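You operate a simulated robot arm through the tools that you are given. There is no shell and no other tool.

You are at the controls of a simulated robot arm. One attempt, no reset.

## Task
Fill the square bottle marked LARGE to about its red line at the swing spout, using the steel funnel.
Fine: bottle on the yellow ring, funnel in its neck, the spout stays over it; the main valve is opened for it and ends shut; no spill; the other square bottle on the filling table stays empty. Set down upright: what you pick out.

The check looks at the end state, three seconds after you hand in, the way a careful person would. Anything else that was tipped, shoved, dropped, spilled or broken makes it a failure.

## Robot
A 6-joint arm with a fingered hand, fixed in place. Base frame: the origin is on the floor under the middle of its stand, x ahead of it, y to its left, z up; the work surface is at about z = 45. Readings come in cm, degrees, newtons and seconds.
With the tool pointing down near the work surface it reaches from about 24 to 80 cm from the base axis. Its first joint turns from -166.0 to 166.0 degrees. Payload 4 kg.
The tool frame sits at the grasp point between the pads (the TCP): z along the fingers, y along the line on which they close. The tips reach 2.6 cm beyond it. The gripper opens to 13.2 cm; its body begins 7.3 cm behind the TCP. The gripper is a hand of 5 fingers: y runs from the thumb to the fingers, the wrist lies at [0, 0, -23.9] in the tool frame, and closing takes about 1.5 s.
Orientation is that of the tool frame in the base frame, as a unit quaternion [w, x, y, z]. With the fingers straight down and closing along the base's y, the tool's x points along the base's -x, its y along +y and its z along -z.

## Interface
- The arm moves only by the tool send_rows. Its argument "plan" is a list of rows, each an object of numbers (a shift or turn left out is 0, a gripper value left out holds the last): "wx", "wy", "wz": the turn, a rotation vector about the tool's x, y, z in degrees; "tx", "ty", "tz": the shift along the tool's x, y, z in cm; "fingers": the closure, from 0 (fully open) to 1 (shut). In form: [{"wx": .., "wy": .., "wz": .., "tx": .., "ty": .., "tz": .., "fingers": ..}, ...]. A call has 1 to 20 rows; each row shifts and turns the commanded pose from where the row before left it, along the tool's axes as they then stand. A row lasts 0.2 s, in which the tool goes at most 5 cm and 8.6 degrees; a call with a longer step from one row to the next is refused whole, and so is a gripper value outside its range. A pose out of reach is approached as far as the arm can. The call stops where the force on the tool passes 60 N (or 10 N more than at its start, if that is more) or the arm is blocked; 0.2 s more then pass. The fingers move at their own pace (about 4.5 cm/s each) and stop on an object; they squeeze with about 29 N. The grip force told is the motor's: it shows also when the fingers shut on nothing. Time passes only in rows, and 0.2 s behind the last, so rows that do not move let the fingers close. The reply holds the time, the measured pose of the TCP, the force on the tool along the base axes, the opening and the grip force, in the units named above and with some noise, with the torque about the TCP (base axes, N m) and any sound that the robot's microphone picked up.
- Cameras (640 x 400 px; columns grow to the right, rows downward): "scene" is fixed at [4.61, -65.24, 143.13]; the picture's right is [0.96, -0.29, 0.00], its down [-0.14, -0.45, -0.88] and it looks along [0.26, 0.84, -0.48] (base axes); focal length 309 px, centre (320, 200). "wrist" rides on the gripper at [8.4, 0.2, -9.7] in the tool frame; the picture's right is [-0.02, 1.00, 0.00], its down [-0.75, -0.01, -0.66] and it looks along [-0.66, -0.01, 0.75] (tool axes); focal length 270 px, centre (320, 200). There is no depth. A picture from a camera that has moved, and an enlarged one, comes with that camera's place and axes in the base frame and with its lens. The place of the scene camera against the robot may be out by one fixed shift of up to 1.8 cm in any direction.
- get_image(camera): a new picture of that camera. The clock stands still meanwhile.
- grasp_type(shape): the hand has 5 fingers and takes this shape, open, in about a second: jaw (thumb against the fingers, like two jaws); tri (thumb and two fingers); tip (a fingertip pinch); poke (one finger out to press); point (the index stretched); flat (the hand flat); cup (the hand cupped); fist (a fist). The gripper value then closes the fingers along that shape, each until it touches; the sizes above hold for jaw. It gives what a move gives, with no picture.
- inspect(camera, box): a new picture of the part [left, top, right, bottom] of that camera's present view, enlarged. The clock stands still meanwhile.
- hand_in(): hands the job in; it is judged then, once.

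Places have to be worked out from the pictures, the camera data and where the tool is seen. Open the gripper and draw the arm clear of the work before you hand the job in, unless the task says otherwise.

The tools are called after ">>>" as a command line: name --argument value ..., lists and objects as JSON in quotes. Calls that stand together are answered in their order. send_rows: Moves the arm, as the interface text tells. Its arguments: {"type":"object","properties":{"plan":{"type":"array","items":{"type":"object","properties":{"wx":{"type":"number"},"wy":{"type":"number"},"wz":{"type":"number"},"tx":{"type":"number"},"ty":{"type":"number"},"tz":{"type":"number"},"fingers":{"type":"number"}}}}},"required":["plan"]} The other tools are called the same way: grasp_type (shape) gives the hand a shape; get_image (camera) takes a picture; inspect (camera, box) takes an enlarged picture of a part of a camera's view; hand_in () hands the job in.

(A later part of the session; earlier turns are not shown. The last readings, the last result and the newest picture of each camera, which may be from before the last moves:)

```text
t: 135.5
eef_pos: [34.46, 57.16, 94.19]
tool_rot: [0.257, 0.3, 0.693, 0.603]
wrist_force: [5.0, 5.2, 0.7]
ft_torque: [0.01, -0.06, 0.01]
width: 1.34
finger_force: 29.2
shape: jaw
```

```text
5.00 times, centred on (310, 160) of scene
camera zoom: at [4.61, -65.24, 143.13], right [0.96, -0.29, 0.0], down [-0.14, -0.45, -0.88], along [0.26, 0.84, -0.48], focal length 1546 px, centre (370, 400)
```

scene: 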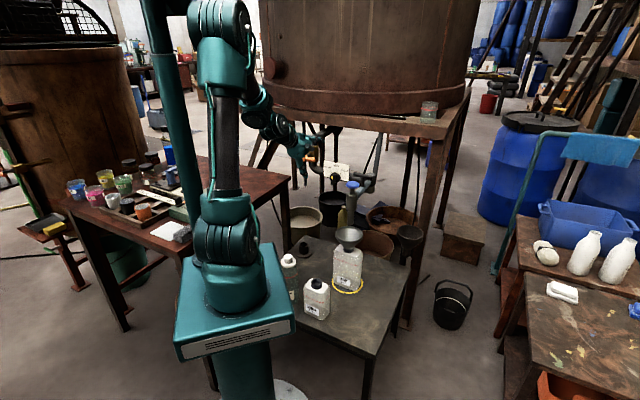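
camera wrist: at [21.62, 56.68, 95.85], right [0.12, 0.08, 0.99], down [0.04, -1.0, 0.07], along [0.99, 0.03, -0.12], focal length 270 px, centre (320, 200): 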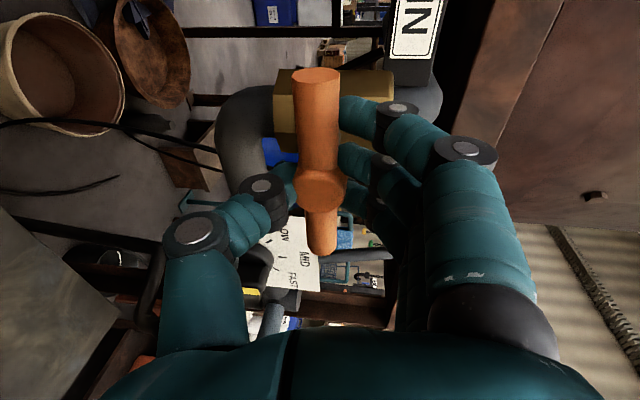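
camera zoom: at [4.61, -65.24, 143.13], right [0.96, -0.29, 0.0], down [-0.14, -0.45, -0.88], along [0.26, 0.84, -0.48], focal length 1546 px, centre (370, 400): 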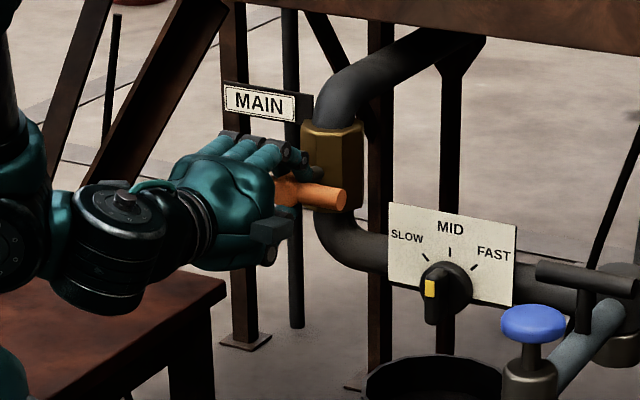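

The lever is gripped (29 N). I try a small 12° turn counter-clockwise, as seen from the robot, and read the torque.

>>> send_rows --plan '[{"wz": -4}, {"wz": -4}, {"wz": -4}]'

>>> inspect --camera "wrist" --box '[200, 40, 460, 300]'

>>> inspect --camera "scene" --box '[270, 120, 350, 200]'

```text
t: 136.3
eef_pos: [34.42, 57.06, 94.12]
tool_rot: [0.319, 0.226, 0.721, 0.572]
wrist_force: [11.8, 9.8, 2.4]
ft_torque: [0.15, -0.03, -0.18]
width: 1.3
finger_force: 29.1
shape: jaw
```

```text
1.54 times, centred on (330, 170) of wrist
camera zoom: at [21.49, 56.38, 94.1], right [-0.03, 0.23, 0.97], down [0.05, -0.97, 0.23], along [1.0, 0.06, 0.01], focal length 416 px, centre (305, 246)
```

zoom: 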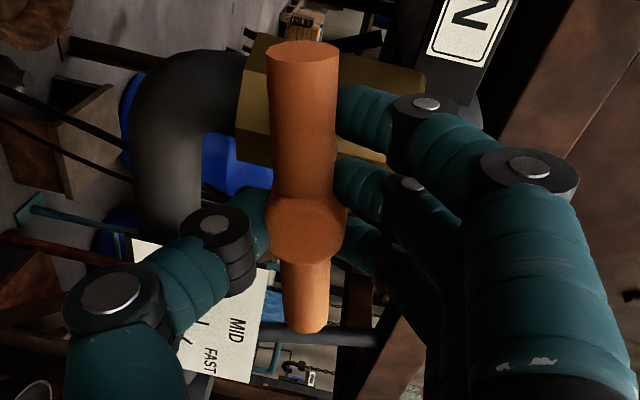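

```text
5.00 times, centred on (310, 160) of scene
camera zoom: at [4.61, -65.24, 143.13], right [0.96, -0.29, 0.0], down [-0.14, -0.45, -0.88], along [0.26, 0.84, -0.48], focal length 1546 px, centre (370, 400)
```

zoom: 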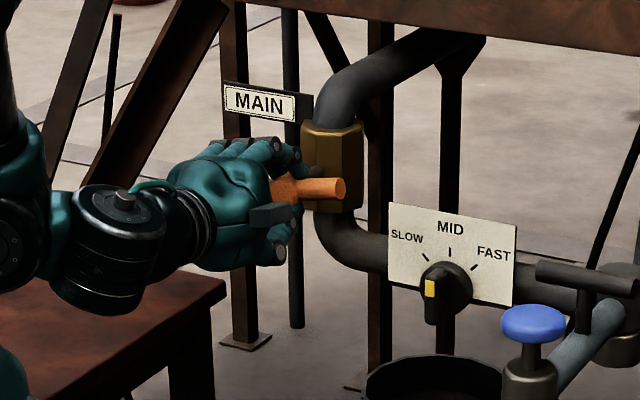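

The lever turns freely this way (right end rising). I check the spout and funnel for flow before going on.

>>> inspect --camera "scene" --box '[310, 180, 390, 300]'

```text
3.33 times, centred on (350, 240) of scene
camera zoom: at [4.61, -65.24, 143.13], right [0.96, -0.29, 0.0], down [-0.14, -0.45, -0.88], along [0.26, 0.84, -0.48], focal length 1031 px, centre (220, 67)
```

zoom: 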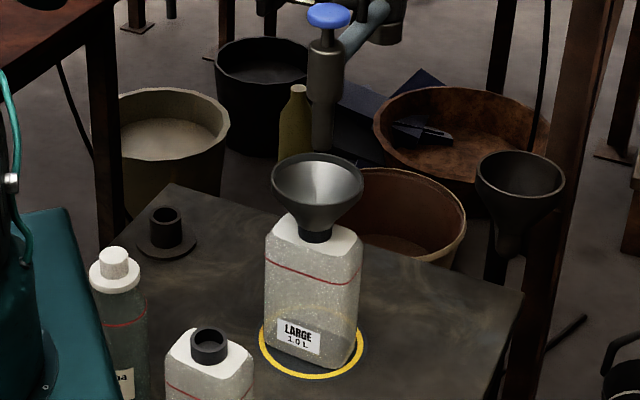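

No flow yet at 12°. I open by another 18° and look again.

>>> send_rows --plan '[{"wz": -6}, {"wz": -6}, {"wz": -6}]'

>>> inspect --camera "scene" --box '[310, 180, 390, 300]'

>>> inspect --camera "scene" --box '[270, 120, 350, 200]'

```text
t: 137.1
eef_pos: [34.4, 57.09, 94.2]
tool_rot: [0.404, 0.11, 0.748, 0.515]
wrist_force: [11.0, 6.5, 3.9]
ft_torque: [0.26, -0.18, -0.36]
width: 1.26
finger_force: 28.8
shape: jaw
```

```text
3.33 times, centred on (350, 240) of scene
camera zoom: at [4.61, -65.24, 143.13], right [0.96, -0.29, 0.0], down [-0.14, -0.45, -0.88], along [0.26, 0.84, -0.48], focal length 1031 px, centre (220, 67)
```

zoom: 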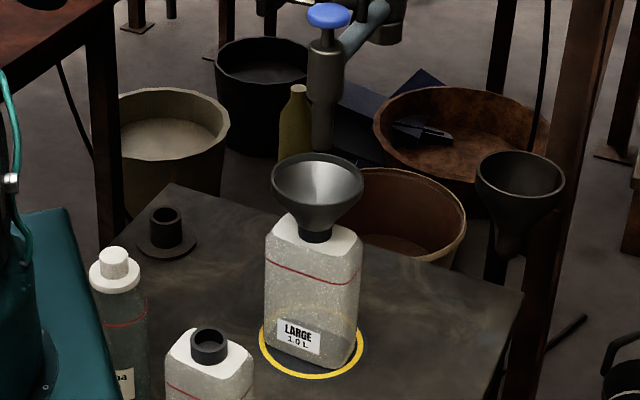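

```text
5.00 times, centred on (310, 160) of scene
camera zoom: at [4.61, -65.24, 143.13], right [0.96, -0.29, 0.0], down [-0.14, -0.45, -0.88], along [0.26, 0.84, -0.48], focal length 1546 px, centre (370, 400)
```

zoom: 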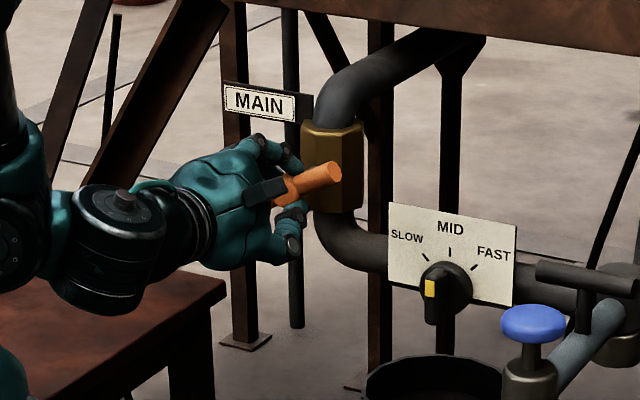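

Still no flow at about 30°. I continue by another 18°.

>>> send_rows --plan '[{"wz": -6}, {"wz": -6}, {"wz": -6}]'

>>> inspect --camera "scene" --box '[310, 180, 390, 300]'

>>> inspect --camera "scene" --box '[270, 120, 350, 200]'

```text
t: 137.9
eef_pos: [34.45, 57.14, 94.36]
tool_rot: [0.48, -0.008, 0.756, 0.445]
wrist_force: [12.9, 0.3, 4.2]
ft_torque: [0.32, -0.22, -0.49]
width: 1.28
finger_force: 28.8
shape: jaw
```

```text
3.33 times, centred on (350, 240) of scene
camera zoom: at [4.61, -65.24, 143.13], right [0.96, -0.29, 0.0], down [-0.14, -0.45, -0.88], along [0.26, 0.84, -0.48], focal length 1031 px, centre (220, 67)
```

zoom: 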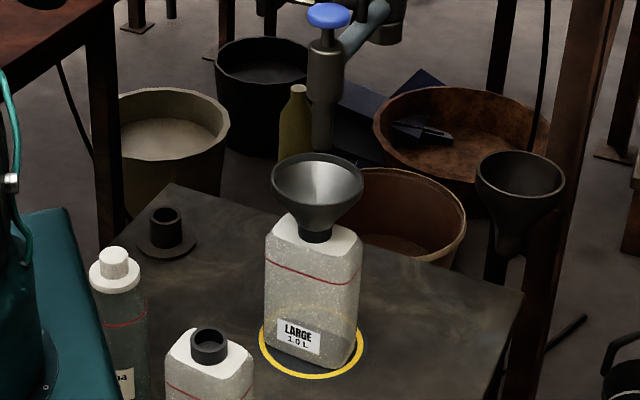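

```text
5.00 times, centred on (310, 160) of scene
camera zoom: at [4.61, -65.24, 143.13], right [0.96, -0.29, 0.0], down [-0.14, -0.45, -0.88], along [0.26, 0.84, -0.48], focal length 1546 px, centre (370, 400)
```

zoom: 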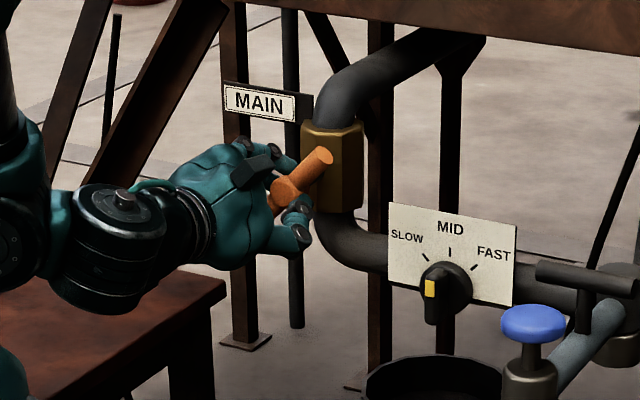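

At about 48° there is still no flow. I continue in two steps toward 78°.

>>> send_rows --plan '[{"wz": -6}, {"wz": -5}, {"wz": -4}]'

>>> inspect --camera "scene" --box '[310, 180, 390, 300]'

>>> send_rows --plan '[{"wz": -5}, {"wz": -5}, {"wz": -5}]'

>>> inspect --camera "scene" --box '[310, 180, 390, 300]'

>>> inspect --camera "scene" --box '[270, 120, 350, 200]'

```text
t: 138.7
eef_pos: [34.49, 57.1, 94.32]
tool_rot: [0.534, -0.108, 0.748, 0.38]
wrist_force: [12.6, -2.1, 1.9]
ft_torque: [0.24, -0.2, -0.43]
width: 1.28
finger_force: 29.1
shape: jaw
```

```text
3.33 times, centred on (350, 240) of scene
camera zoom: at [4.61, -65.24, 143.13], right [0.96, -0.29, 0.0], down [-0.14, -0.45, -0.88], along [0.26, 0.84, -0.48], focal length 1031 px, centre (220, 67)
```

zoom: 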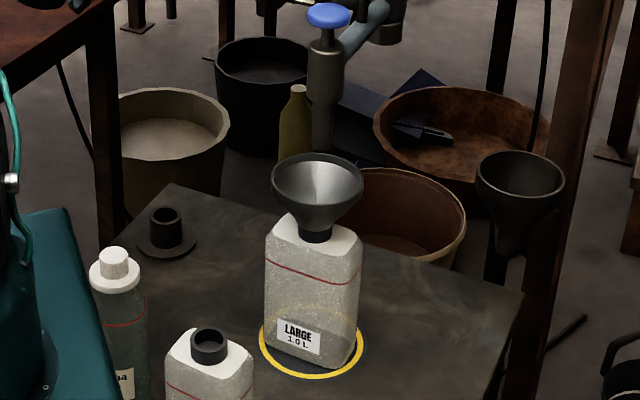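

```text
t: 139.5
eef_pos: [34.41, 57.26, 94.27]
tool_rot: [0.579, -0.203, 0.728, 0.307]
wrist_force: [11.2, -0.1, -0.1]
ft_torque: [0.24, -0.2, -0.34]
width: 1.29
finger_force: 29.2
shape: jaw
```

```text
3.33 times, centred on (350, 240) of scene
camera zoom: at [4.61, -65.24, 143.13], right [0.96, -0.29, 0.0], down [-0.14, -0.45, -0.88], along [0.26, 0.84, -0.48], focal length 1031 px, centre (220, 67)
```

zoom: 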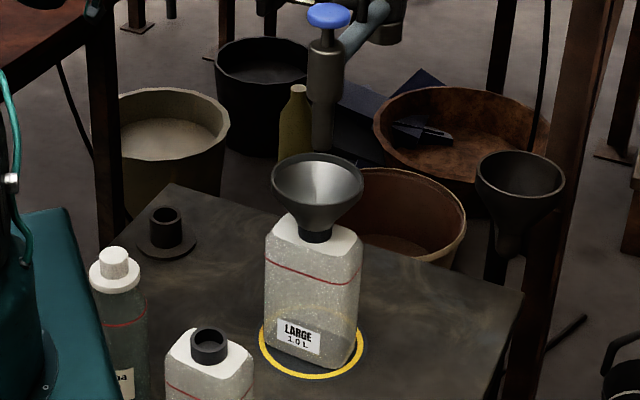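

```text
5.00 times, centred on (310, 160) of scene
camera zoom: at [4.61, -65.24, 143.13], right [0.96, -0.29, 0.0], down [-0.14, -0.45, -0.88], along [0.26, 0.84, -0.48], focal length 1546 px, centre (370, 400)
```

zoom: 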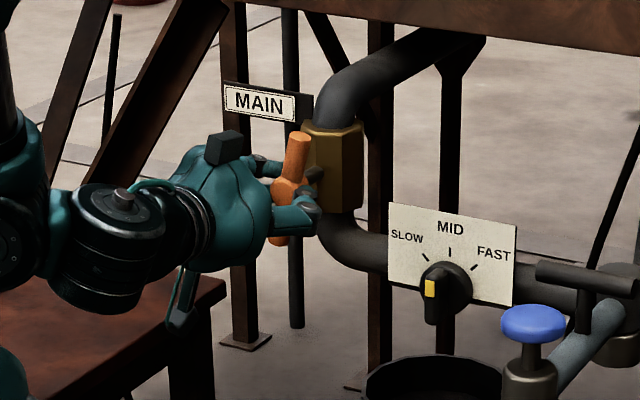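

At 78° there is still no flow, so the blue knob on the spout is most likely a press valve. I finish turning the lever to upright.

>>> send_rows --plan '[{"wz": -4}, {"wz": -4}, {"wz": -4}, {}]'

>>> inspect --camera "scene" --box '[310, 180, 390, 300]'

>>> inspect --camera "scene" --box '[270, 120, 350, 200]'

>>> get_image --camera "wrist"

```text
t: 140.5
eef_pos: [34.4, 57.18, 94.31]
tool_rot: [0.608, -0.279, 0.702, 0.246]
wrist_force: [4.6, -2.5, 2.4]
ft_torque: [0.29, -0.28, -0.22]
width: 1.29
finger_force: 28.3
shape: jaw
```

```text
3.33 times, centred on (350, 240) of scene
camera zoom: at [4.61, -65.24, 143.13], right [0.96, -0.29, 0.0], down [-0.14, -0.45, -0.88], along [0.26, 0.84, -0.48], focal length 1031 px, centre (220, 67)
```

zoom: 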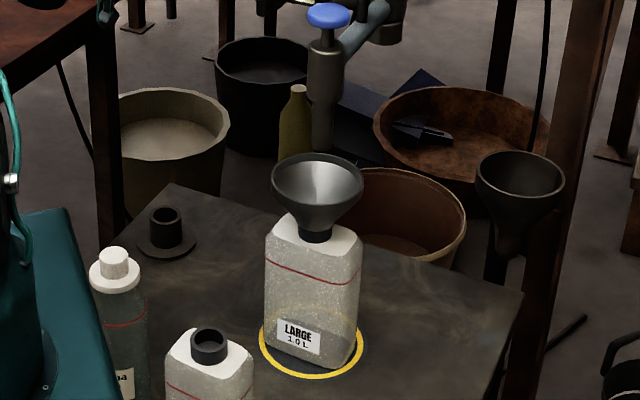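

```text
5.00 times, centred on (310, 160) of scene
camera zoom: at [4.61, -65.24, 143.13], right [0.96, -0.29, 0.0], down [-0.14, -0.45, -0.88], along [0.26, 0.84, -0.48], focal length 1546 px, centre (370, 400)
```

zoom: 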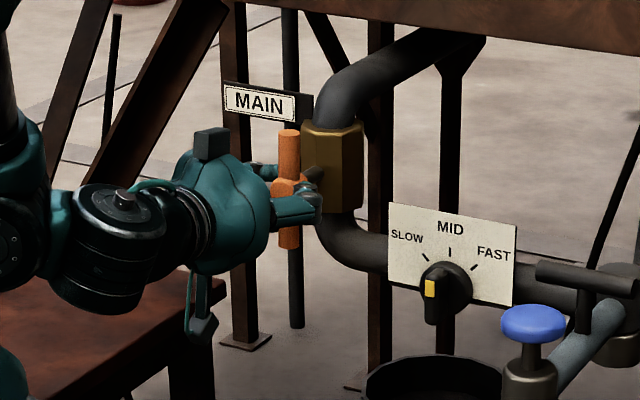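

```text
taken
camera wrist: at [26.34, 49.92, 87.3], right [-0.69, 0.73, 0.03], down [-0.38, -0.39, 0.84], along [0.62, 0.57, 0.54], focal length 270 px, centre (320, 200)
```

wrist: 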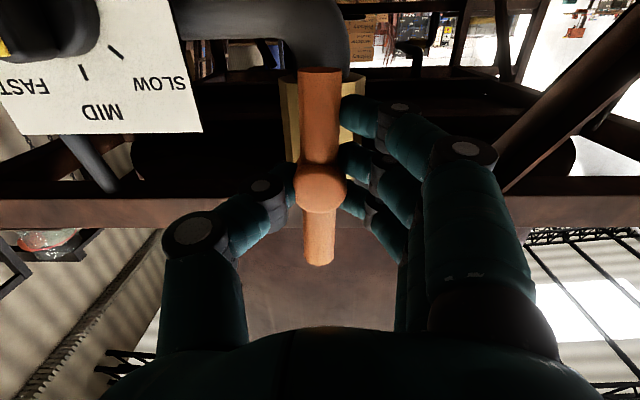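

The lever is now upright, in line with the pipe: open, and still no flow. I release it and back the hand straight off, pitching down slightly as I go.

>>> send_rows --plan '[{"fingers": 0.7}, {"fingers": 0.5}, {"fingers": 0.4}, {}, {"tz": -1.0}, {"tz": -1.5}, {"tz": -1.5}, {"tz": -1.5, "wy": 4}, {"tz": -1.5, "wy": 4}, {"wy": 4}]'

>>> inspect --camera "scene" --box '[260, 110, 360, 210]'

>>> get_image --camera "wrist"

```text
t: 142.7
eef_pos: [29.36, 52.61, 95.23]
tool_rot: [0.531, -0.302, 0.762, 0.214]
wrist_force: [0.5, -0.6, -0.5]
ft_torque: [0.04, -0.03, 0.0]
width: 7.85
finger_force: 0.1
shape: jaw
```

```text
4.00 times, centred on (310, 160) of scene
camera zoom: at [4.61, -65.24, 143.13], right [0.96, -0.29, 0.0], down [-0.14, -0.45, -0.88], along [0.26, 0.84, -0.48], focal length 1237 px, centre (360, 360)
```

zoom: 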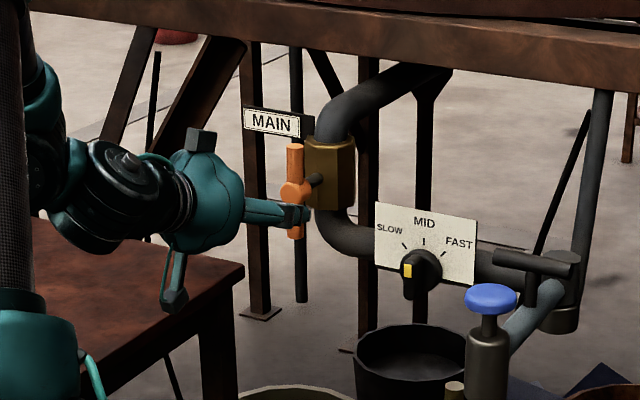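

```text
taken
camera wrist: at [20.45, 44.39, 90.73], right [-0.68, 0.73, 0.02], down [-0.24, -0.26, 0.93], along [0.69, 0.63, 0.36], focal length 270 px, centre (320, 200)
```

wrist: 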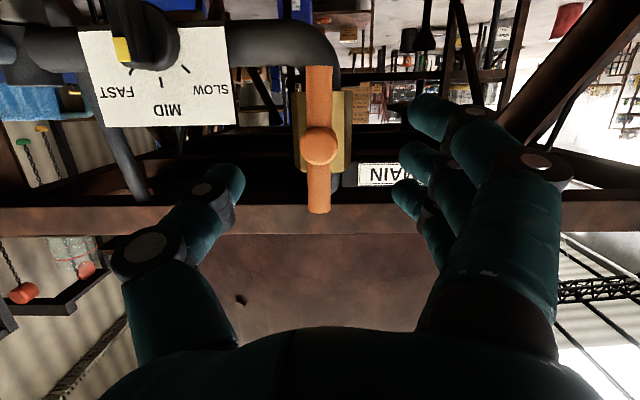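

The lever stays upright. I zoom on the dial from here to read its pointer.

>>> inspect --camera "wrist" --box '[70, 0, 250, 140]'

>>> inspect --camera "scene" --box '[350, 160, 380, 190]'

>>> inspect --camera "scene" --box '[345, 155, 405, 215]'

```text
2.86 times, centred on (160, 70) of wrist
camera zoom: at [20.45, 44.39, 90.73], right [-0.68, 0.73, 0.02], down [-0.24, -0.26, 0.93], along [0.69, 0.63, 0.36], focal length 772 px, centre (777, 571)
```

zoom: 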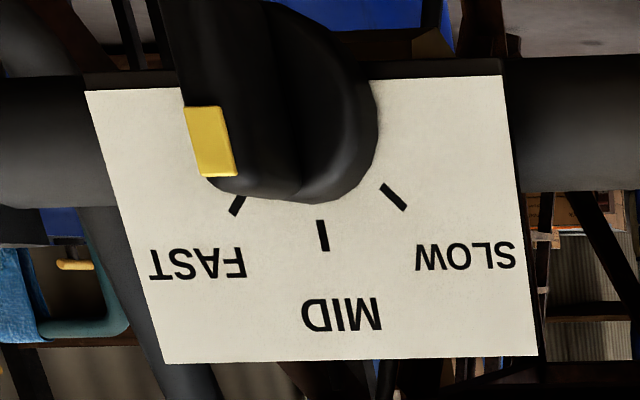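

```text
13.33 times, centred on (365, 175) of scene
camera zoom: at [4.61, -65.24, 143.13], right [0.96, -0.29, 0.0], down [-0.14, -0.45, -0.88], along [0.26, 0.84, -0.48], focal length 4123 px, centre (-280, 533)
```

zoom: 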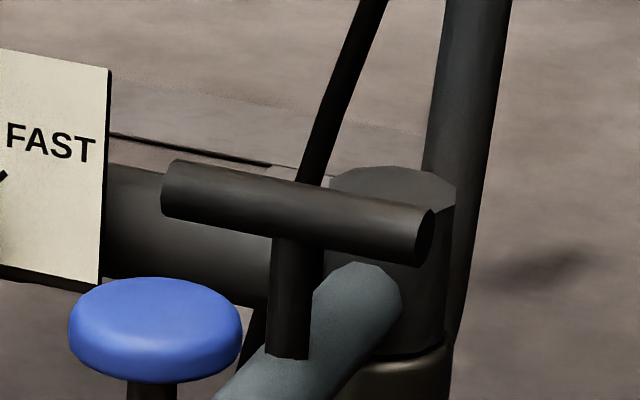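

```text
6.67 times, centred on (375, 185) of scene
camera zoom: at [4.61, -65.24, 143.13], right [0.96, -0.29, 0.0], down [-0.14, -0.45, -0.88], along [0.26, 0.84, -0.48], focal length 2061 px, centre (-47, 300)
```

zoom: 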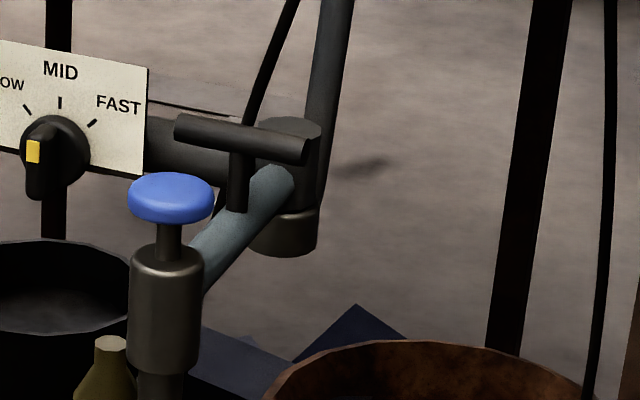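

The dial points to MID. Next I go to press the blue knob, moving first to (38, 38, 104) where the tool and forearm planes align before pitching down.

>>> send_rows --plan '[{"tx": -1.17, "ty": -2.75, "tz": -1.1}, {"tx": -1.17, "ty": -2.75, "tz": -1.1}, {"tx": -1.17, "ty": -2.75, "tz": -1.1}, {"tx": -1.17, "ty": -2.75, "tz": -1.1}, {"tx": -1.17, "ty": -2.75, "tz": -1.1}, {"tx": -1.17, "ty": -2.75, "tz": -1.1}, {"wy": 5}, {"wy": 5}]'

```text
t: 144.5
eef_pos: [38.05, 37.77, 104.06]
tool_rot: [0.462, -0.32, 0.805, 0.188]
wrist_force: [-0.6, -0.3, 0.2]
ft_torque: [-0.02, -0.01, -0.01]
width: 7.87
finger_force: 0.0
shape: jaw
```

Reached. I pitch down in small steps through the aligned direction.

>>> send_rows --plan '[{"wy": 4}, {"wy": 4}, {"wy": 4}, {"wy": 4}, {"wy": 4}, {"wy": 4}, {"wy": 4}, {"wy": 4}, {"wy": 4}, {"wy": 4}]'

>>> get_image --camera "scene"

```text
t: 146.7
eef_pos: [38.13, 37.78, 104.13]
tool_rot: [0.159, -0.365, 0.915, 0.066]
wrist_force: [-0.4, 0.5, 0.0]
ft_torque: [0.01, 0.0, -0.01]
width: 7.87
finger_force: 0.0
shape: jaw
```

```text
taken
```

scene: 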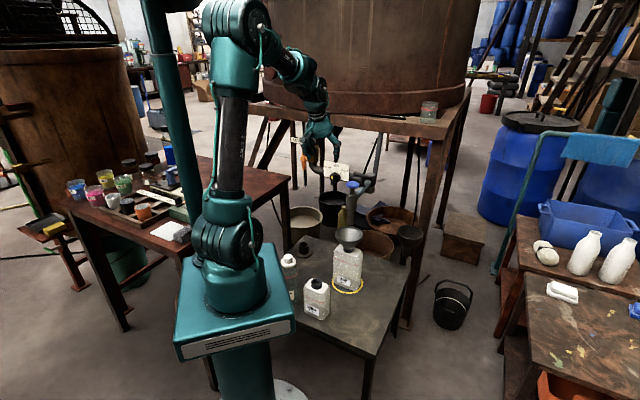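

The pitch went smoothly this time. I level the hand to vertical and take the poke shape, then look at where the finger is.

>>> send_rows --plan '[{"wy": 5}, {"wy": 5}, {"wy": 5}, {"wy": 4.5}, {}]'

>>> grasp_type --shape "poke"

>>> get_image --camera "wrist"

>>> inspect --camera "scene" --box '[280, 70, 400, 220]'

```text
t: 147.9
eef_pos: [38.07, 37.84, 104.16]
tool_rot: [0.002, -0.371, 0.929, 0.004]
wrist_force: [0.3, 0.5, 0.6]
ft_torque: [-0.01, 0.03, -0.01]
width: 7.86
finger_force: 0.1
shape: jaw
```

```text
t: 148.8
eef_pos: [38.11, 37.77, 104.08]
tool_rot: [0.001, -0.371, 0.929, 0.003]
wrist_force: [0.5, -0.3, 0.0]
ft_torque: [0.0, 0.02, 0.01]
width: 0.02
finger_force: 0.0
shape: poke
```

```text
taken
camera wrist: at [31.68, 32.03, 113.78], right [-0.67, 0.74, 0.01], down [0.56, 0.5, 0.66], along [0.49, 0.45, -0.75], focal length 270 px, centre (320, 200)
```

wrist: 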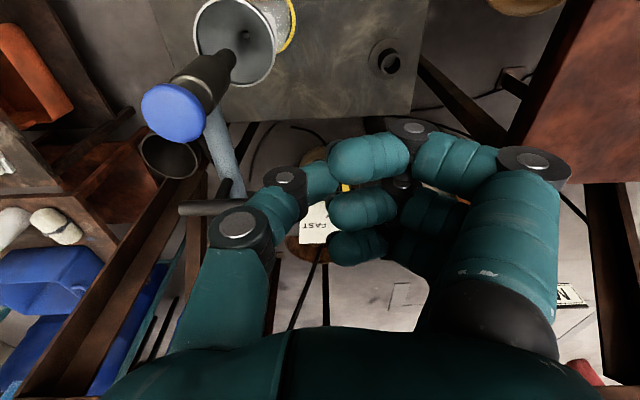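

```text
2.67 times, centred on (340, 145) of scene
camera zoom: at [4.61, -65.24, 143.13], right [0.96, -0.29, 0.0], down [-0.14, -0.45, -0.88], along [0.26, 0.84, -0.48], focal length 825 px, centre (267, 347)
```

zoom: 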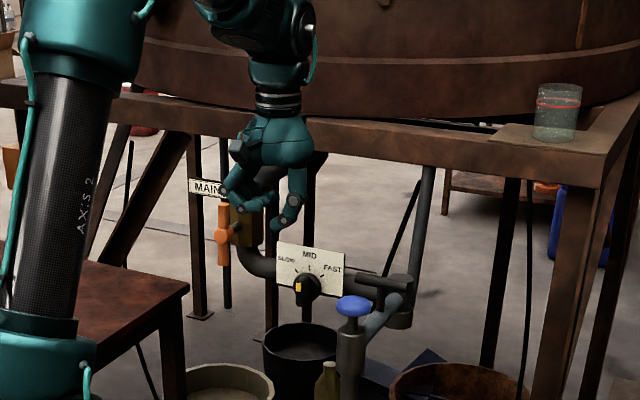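

I zoom in on the hand shape to see which part extends lowest.

>>> inspect --camera "scene" --box '[318, 105, 348, 145]'

>>> inspect --camera "wrist" --box '[220, 90, 480, 300]'

```text
10.00 times, centred on (333, 125) of scene
camera zoom: at [4.61, -65.24, 143.13], right [0.96, -0.29, 0.0], down [-0.14, -0.45, -0.88], along [0.26, 0.84, -0.48], focal length 3092 px, centre (190, 950)
```

zoom: 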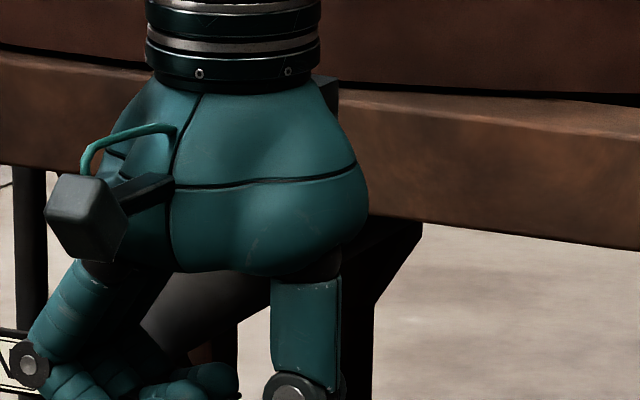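

```text
1.90 times, centred on (350, 195) of wrist
camera zoom: at [31.68, 32.03, 113.78], right [-0.67, 0.74, 0.01], down [0.56, 0.5, 0.66], along [0.49, 0.45, -0.75], focal length 515 px, centre (263, 210)
```

zoom: 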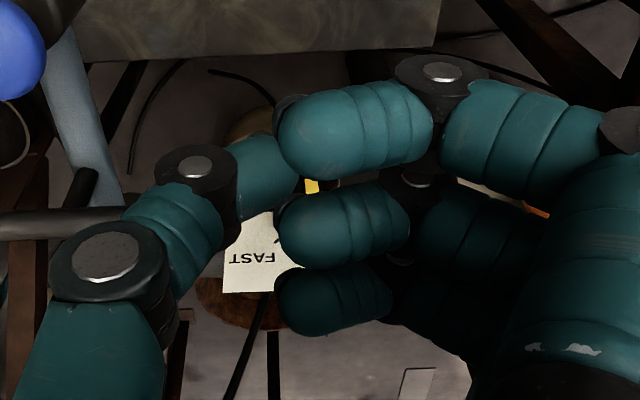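

I prefer a predictable blunt contact, so I return to the jaw shape and close it fully, to press with the closed fingertips.

>>> grasp_type --shape "jaw"

>>> send_rows --plan '[{"fingers": 0.5}, {"fingers": 1.0}, {}, {}, {}, {}, {}, {}]'

>>> get_image --camera "wrist"

>>> inspect --camera "scene" --box '[300, 110, 360, 170]'

```text
t: 149.7
eef_pos: [38.09, 37.83, 103.98]
tool_rot: [0.001, -0.371, 0.929, 0.004]
wrist_force: [-0.2, 0.9, -0.2]
ft_torque: [0.0, -0.03, 0.0]
width: 13.2
finger_force: 0.0
shape: jaw
```

```text
t: 151.5
eef_pos: [38.11, 37.81, 104.07]
tool_rot: [0.002, -0.371, 0.929, 0.003]
wrist_force: [-0.4, 0.4, 0.3]
ft_torque: [-0.01, -0.02, -0.01]
width: 0.02
finger_force: 12.5
shape: jaw
```

```text
taken
camera wrist: at [31.69, 32.03, 113.78], right [-0.67, 0.74, 0.01], down [0.56, 0.5, 0.66], along [0.49, 0.45, -0.75], focal length 270 px, centre (320, 200)
```

wrist: 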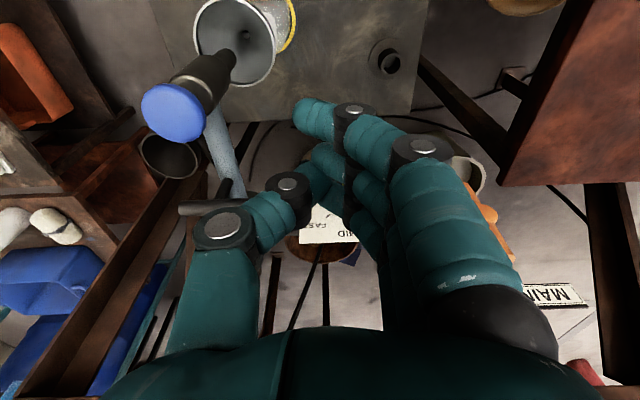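

```text
6.67 times, centred on (330, 140) of scene
camera zoom: at [4.61, -65.24, 143.13], right [0.96, -0.29, 0.0], down [-0.14, -0.45, -0.88], along [0.26, 0.84, -0.48], focal length 2061 px, centre (253, 600)
```

zoom: 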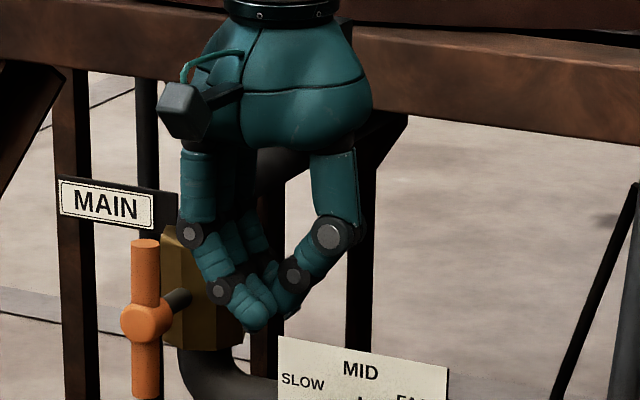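

The closed fingertips form a blunt point about 2.5 cm below the TCP. Triangulating two wrist views puts the blue knob's top at (46.35, 29.4, ~93), so I move over it and stop about 1 cm above.

>>> send_rows --plan '[{"tx": -0.05, "ty": -2.9, "tz": 0}, {"tx": -0.05, "ty": -2.95, "tz": 0}, {"tx": -0.05, "ty": -2.95, "tz": 1}, {"tx": -0.05, "ty": -2.95, "tz": 2}, {"tz": 2}, {"tz": 1.5}, {}]'

>>> get_image --camera "wrist"

>>> inspect --camera "scene" --box '[310, 140, 390, 220]'

```text
t: 153.1
eef_pos: [46.28, 29.41, 97.47]
tool_rot: [0.001, -0.37, 0.929, 0.003]
wrist_force: [0.4, -0.4, -0.4]
ft_torque: [0.01, 0.0, 0.0]
width: 0.0
finger_force: 29.1
shape: jaw
```

```text
taken
camera wrist: at [39.84, 23.73, 107.2], right [-0.67, 0.74, 0.01], down [0.56, 0.5, 0.66], along [0.49, 0.45, -0.75], focal length 270 px, centre (320, 200)
```

wrist: 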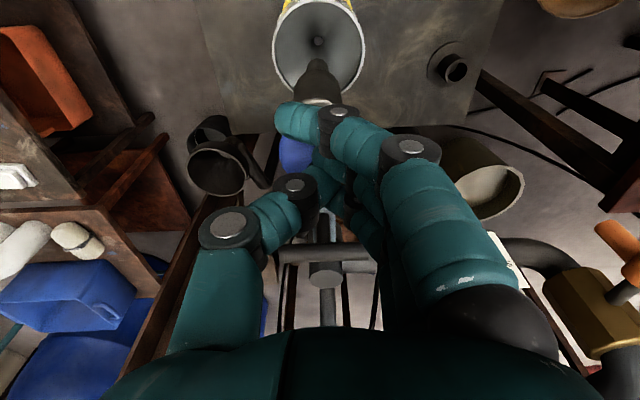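

```text
5.00 times, centred on (350, 180) of scene
camera zoom: at [4.61, -65.24, 143.13], right [0.96, -0.29, 0.0], down [-0.14, -0.45, -0.88], along [0.26, 0.84, -0.48], focal length 1546 px, centre (170, 300)
```

zoom: 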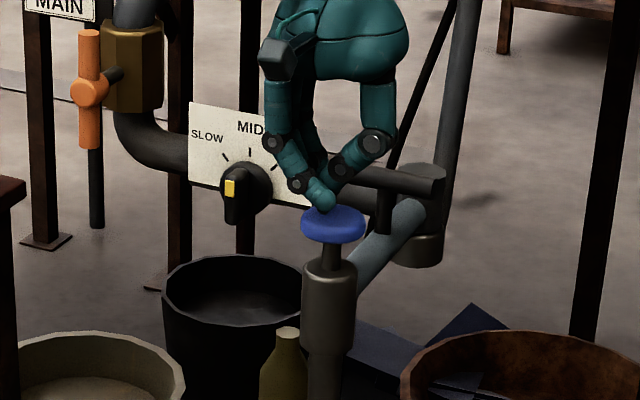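

The fingertips are about 1 cm above the blue knob, slightly to one side. I centre by 0.6 cm and come down in small steps, watching force and flow.

>>> send_rows --plan '[{"tx": -0.29, "ty": -0.52}, {"tz": 0.5}, {"tz": 0.5}]'

>>> inspect --camera "scene" --box '[310, 160, 390, 300]'

```text
t: 153.9
eef_pos: [46.78, 29.21, 96.62]
tool_rot: [0.002, -0.371, 0.929, 0.004]
wrist_force: [-0.2, -0.2, -0.9]
ft_torque: [-0.02, -0.03, -0.01]
width: 0.0
finger_force: 28.6
shape: jaw
```

```text
2.86 times, centred on (350, 230) of scene
camera zoom: at [4.61, -65.24, 143.13], right [0.96, -0.29, 0.0], down [-0.14, -0.45, -0.88], along [0.26, 0.84, -0.48], focal length 884 px, centre (234, 114)
```

zoom: 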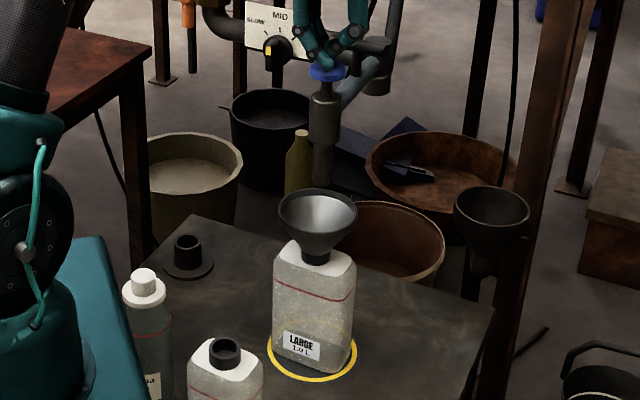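

No contact yet. I go down in further small steps.

>>> send_rows --plan '[{"tz": 0.4}, {"tz": 0.4}]'

>>> inspect --camera "scene" --box '[310, 150, 390, 290]'

```text
t: 154.5
eef_pos: [46.87, 29.27, 95.79]
tool_rot: [0.002, -0.372, 0.928, 0.004]
wrist_force: [-0.5, -1.0, 2.6]
ft_torque: [0.01, 0.01, -0.01]
width: 0.0
finger_force: 28.7
shape: jaw
```

```text
2.86 times, centred on (350, 220) of scene
camera zoom: at [4.61, -65.24, 143.13], right [0.96, -0.29, 0.0], down [-0.14, -0.45, -0.88], along [0.26, 0.84, -0.48], focal length 884 px, centre (234, 143)
```

zoom: 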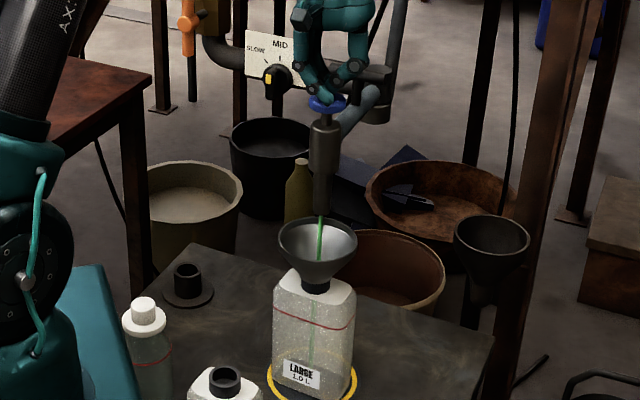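

A green stream now runs from the spout into the funnel and the bottle, with only 2.6 N on the knob. I zoom to check that it falls cleanly.

>>> inspect --camera "scene" --box '[330, 200, 375, 295]'

>>> inspect --camera "wrist" --box '[240, 0, 400, 120]'

```text
4.21 times, centred on (352, 248) of scene
camera zoom: at [4.61, -65.24, 143.13], right [0.96, -0.29, 0.0], down [-0.14, -0.45, -0.88], along [0.26, 0.84, -0.48], focal length 1302 px, centre (183, 0)
```

zoom: 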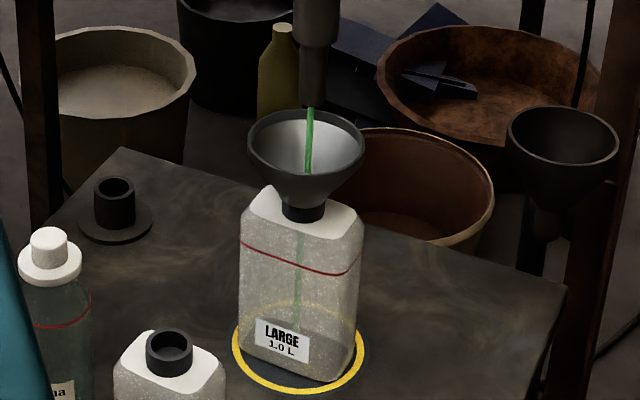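

```text
3.33 times, centred on (320, 60) of wrist
camera zoom: at [40.48, 23.5, 105.48], right [-0.67, 0.74, 0.01], down [0.56, 0.5, 0.66], along [0.49, 0.45, -0.75], focal length 901 px, centre (320, 667)
```

zoom: 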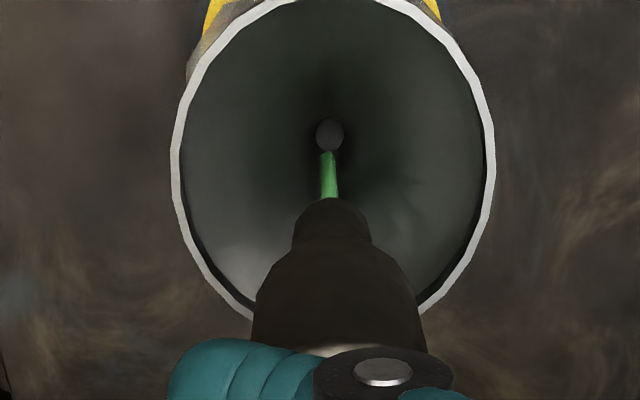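

The stream falls straight into the funnel's outlet. I hold for about 1 s and check the level.

>>> send_rows --plan '[{}, {}, {}, {}]'

>>> inspect --camera "scene" --box '[330, 200, 375, 295]'

```text
t: 155.5
eef_pos: [46.83, 29.18, 95.73]
tool_rot: [0.002, -0.371, 0.929, 0.005]
wrist_force: [1.0, 1.4, 2.9]
ft_torque: [0.06, 0.02, 0.03]
width: 0.0
finger_force: 29.2
shape: jaw
```

```text
4.21 times, centred on (352, 248) of scene
camera zoom: at [4.61, -65.24, 143.13], right [0.96, -0.29, 0.0], down [-0.14, -0.45, -0.88], along [0.26, 0.84, -0.48], focal length 1302 px, centre (183, 0)
```

zoom: 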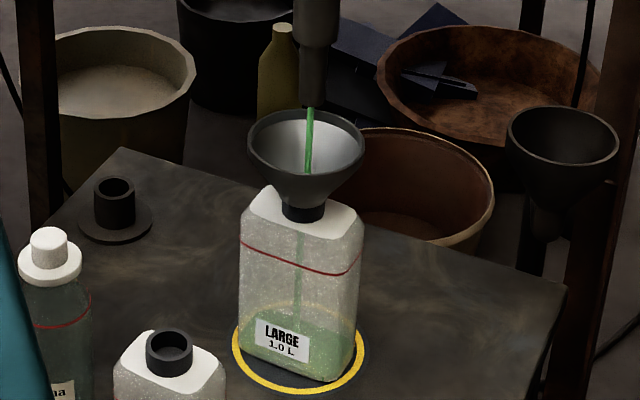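

The level is rising. I zoom in on the bottle to measure it against the red line.

>>> inspect --camera "scene" --box '[332, 240, 368, 295]'

```text
7.27 times, centred on (350, 268) of scene
camera zoom: at [4.61, -65.24, 143.13], right [0.96, -0.29, 0.0], down [-0.14, -0.45, -0.88], along [0.26, 0.84, -0.48], focal length 2249 px, centre (102, -291)
```

zoom: 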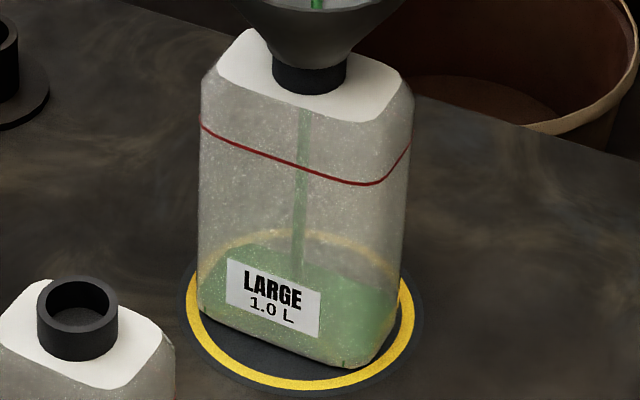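

About 1.5 cm has filled in just over a second, with about 8 s left to the line at this rate. I hold 3 s more and measure again.

>>> send_rows --plan '[{}, {}, {}, {}, {}, {}, {}, {}, {}, {}, {}, {}, {}, {}]'

>>> inspect --camera "scene" --box '[332, 240, 368, 295]'

>>> inspect --camera "scene" --box '[310, 160, 390, 300]'

```text
t: 158.5
eef_pos: [46.85, 29.26, 95.76]
tool_rot: [0.001, -0.37, 0.929, 0.003]
wrist_force: [1.2, 1.0, 3.7]
ft_torque: [0.06, 0.0, -0.03]
width: 0.0
finger_force: 28.6
shape: jaw
```

```text
7.27 times, centred on (350, 268) of scene
camera zoom: at [4.61, -65.24, 143.13], right [0.96, -0.29, 0.0], down [-0.14, -0.45, -0.88], along [0.26, 0.84, -0.48], focal length 2249 px, centre (102, -291)
```

zoom: 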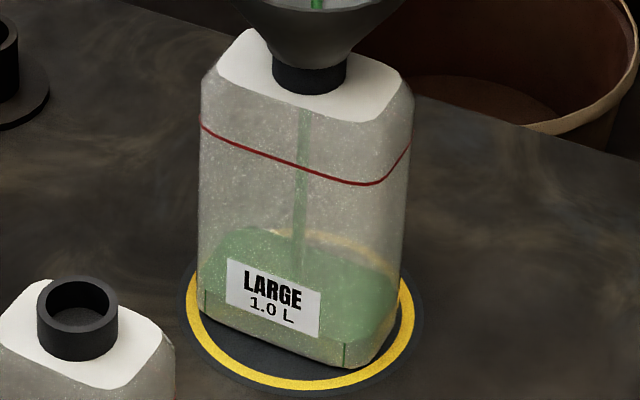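

```text
2.86 times, centred on (350, 230) of scene
camera zoom: at [4.61, -65.24, 143.13], right [0.96, -0.29, 0.0], down [-0.14, -0.45, -0.88], along [0.26, 0.84, -0.48], focal length 884 px, centre (234, 114)
```

zoom: 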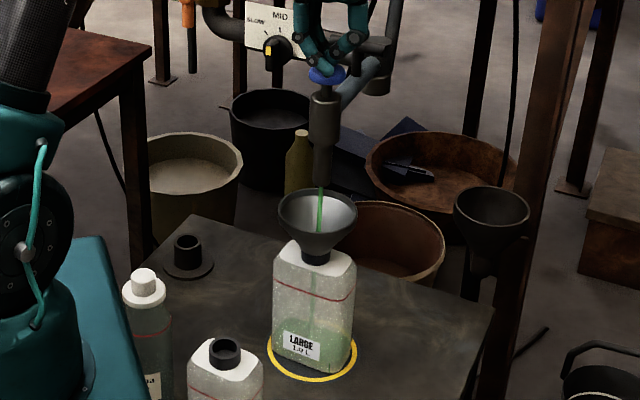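

The rise is slower than I first judged, roughly 5 px/s (0.35 cm/s), so about 30 s remain. I hold on in longer stretches.

>>> send_rows --plan '[{}, {}, {}, {}, {}, {}, {}, {}, {}, {}, {}, {}, {}, {}, {}, {}, {}, {}, {}, {}]'

>>> send_rows --plan '[{}, {}, {}, {}, {}, {}, {}, {}, {}, {}, {}, {}, {}, {}, {}, {}, {}, {}, {}, {}]'

>>> inspect --camera "scene" --box '[332, 240, 368, 295]'

>>> inspect --camera "scene" --box '[310, 160, 390, 300]'

```text
t: 162.7
eef_pos: [46.8, 29.26, 95.87]
tool_rot: [0.002, -0.371, 0.929, 0.004]
wrist_force: [1.2, 0.2, 3.4]
ft_torque: [0.03, -0.02, 0.0]
width: 0.0
finger_force: 29.0
shape: jaw
```

```text
t: 166.9
eef_pos: [46.82, 29.23, 95.76]
tool_rot: [0.001, -0.37, 0.929, 0.003]
wrist_force: [1.4, 0.9, 3.8]
ft_torque: [0.06, -0.06, 0.0]
width: 0.0
finger_force: 28.9
shape: jaw
```

```text
7.27 times, centred on (350, 268) of scene
camera zoom: at [4.61, -65.24, 143.13], right [0.96, -0.29, 0.0], down [-0.14, -0.45, -0.88], along [0.26, 0.84, -0.48], focal length 2249 px, centre (102, -291)
```

zoom: 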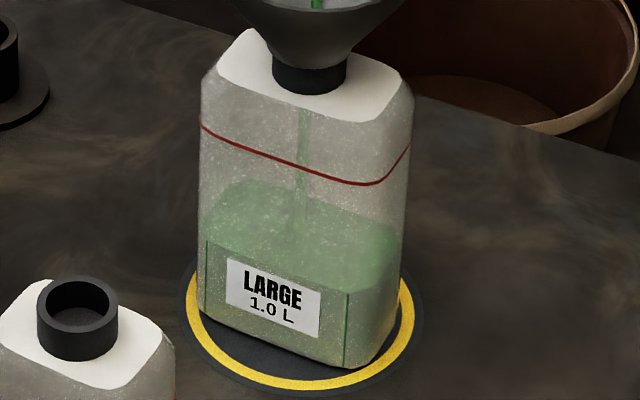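

```text
2.86 times, centred on (350, 230) of scene
camera zoom: at [4.61, -65.24, 143.13], right [0.96, -0.29, 0.0], down [-0.14, -0.45, -0.88], along [0.26, 0.84, -0.48], focal length 884 px, centre (234, 114)
```

zoom: 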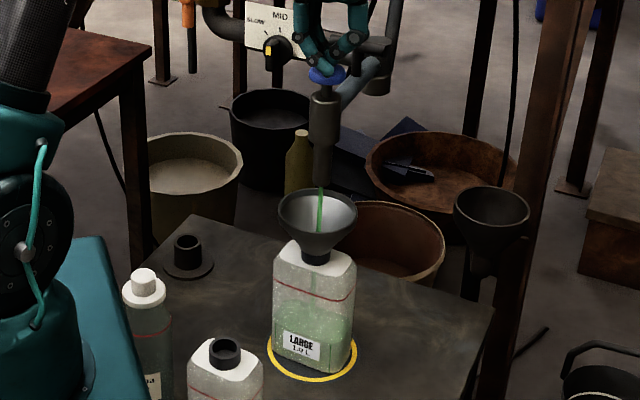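

The level is now clear: about 70 px of roughly 180 px to the red line, rising 6 px/s. I hold about 12 s more.

>>> send_rows --plan '[{}, {}, {}, {}, {}, {}, {}, {}, {}, {}, {}, {}, {}, {}, {}, {}, {}, {}, {}, {}]'

>>> send_rows --plan '[{}, {}, {}, {}, {}, {}, {}, {}, {}, {}, {}, {}, {}, {}, {}, {}, {}, {}, {}, {}]'

>>> inspect --camera "scene" --box '[332, 240, 368, 295]'

>>> inspect --camera "scene" --box '[310, 160, 390, 300]'

```text
t: 171.1
eef_pos: [46.88, 29.2, 95.79]
tool_rot: [0.001, -0.37, 0.929, 0.003]
wrist_force: [0.5, 1.5, 3.2]
ft_torque: [0.07, 0.01, 0.02]
width: 0.01
finger_force: 28.8
shape: jaw
```

```text
t: 175.3
eef_pos: [46.85, 29.23, 95.81]
tool_rot: [0.001, -0.37, 0.929, 0.003]
wrist_force: [0.5, 1.5, 4.0]
ft_torque: [0.09, -0.04, 0.01]
width: 0.02
finger_force: 29.2
shape: jaw
```

```text
7.27 times, centred on (350, 268) of scene
camera zoom: at [4.61, -65.24, 143.13], right [0.96, -0.29, 0.0], down [-0.14, -0.45, -0.88], along [0.26, 0.84, -0.48], focal length 2249 px, centre (102, -291)
```

zoom: 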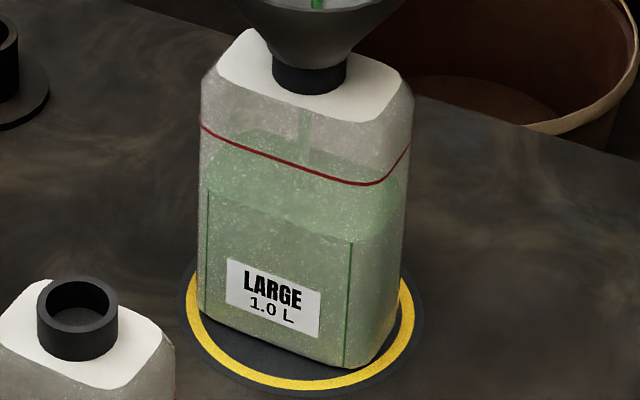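

```text
2.86 times, centred on (350, 230) of scene
camera zoom: at [4.61, -65.24, 143.13], right [0.96, -0.29, 0.0], down [-0.14, -0.45, -0.88], along [0.26, 0.84, -0.48], focal length 884 px, centre (234, 114)
```

zoom: 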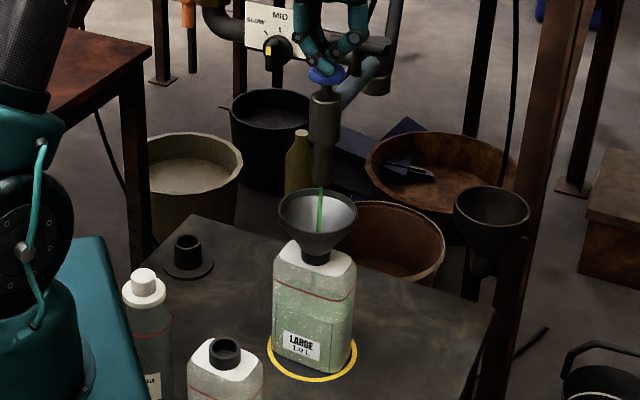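

The front edge now stands about 60 px below the line on both sides, about 10 s at the present rate. I hold 7.5 s more.

>>> send_rows --plan '[{}, {}, {}, {}, {}, {}, {}, {}, {}, {}, {}, {}, {}, {}, {}, {}, {}, {}, {}, {}]'

>>> send_rows --plan '[{}, {}, {}, {}, {}, {}, {}, {}, {}, {}, {}, {}, {}, {}, {}]'

>>> inspect --camera "scene" --box '[332, 240, 368, 295]'

>>> inspect --camera "scene" --box '[336, 250, 364, 278]'

```text
t: 179.5
eef_pos: [46.86, 29.22, 95.7]
tool_rot: [0.001, -0.371, 0.929, 0.004]
wrist_force: [-0.1, 0.8, 3.3]
ft_torque: [0.07, -0.05, -0.02]
width: 0.0
finger_force: 28.6
shape: jaw
```

```text
t: 182.7
eef_pos: [46.76, 29.26, 95.77]
tool_rot: [0.001, -0.37, 0.929, 0.004]
wrist_force: [0.6, 1.4, 4.0]
ft_torque: [0.04, -0.05, 0.0]
width: 0.0
finger_force: 29.4
shape: jaw
```

```text
7.27 times, centred on (350, 268) of scene
camera zoom: at [4.61, -65.24, 143.13], right [0.96, -0.29, 0.0], down [-0.14, -0.45, -0.88], along [0.26, 0.84, -0.48], focal length 2249 px, centre (102, -291)
```

zoom: 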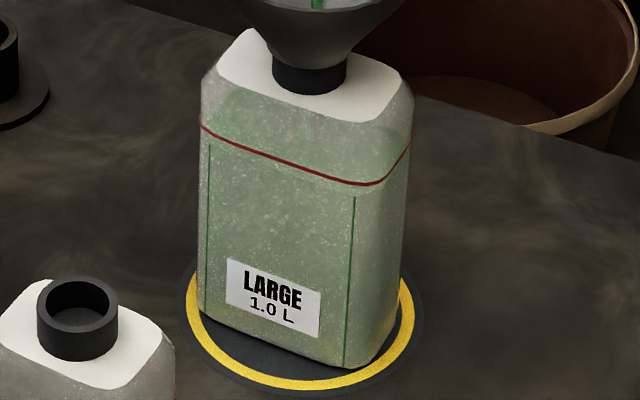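

```text
14.29 times, centred on (350, 264) of scene
camera zoom: at [4.61, -65.24, 143.13], right [0.96, -0.29, 0.0], down [-0.14, -0.45, -0.88], along [0.26, 0.84, -0.48], focal length 4417 px, centre (-109, -714)
```

zoom: 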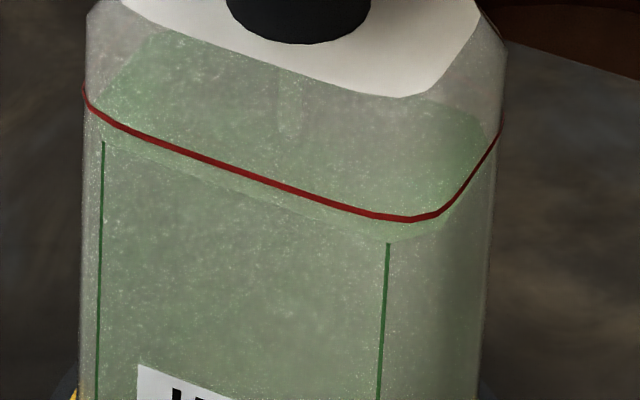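

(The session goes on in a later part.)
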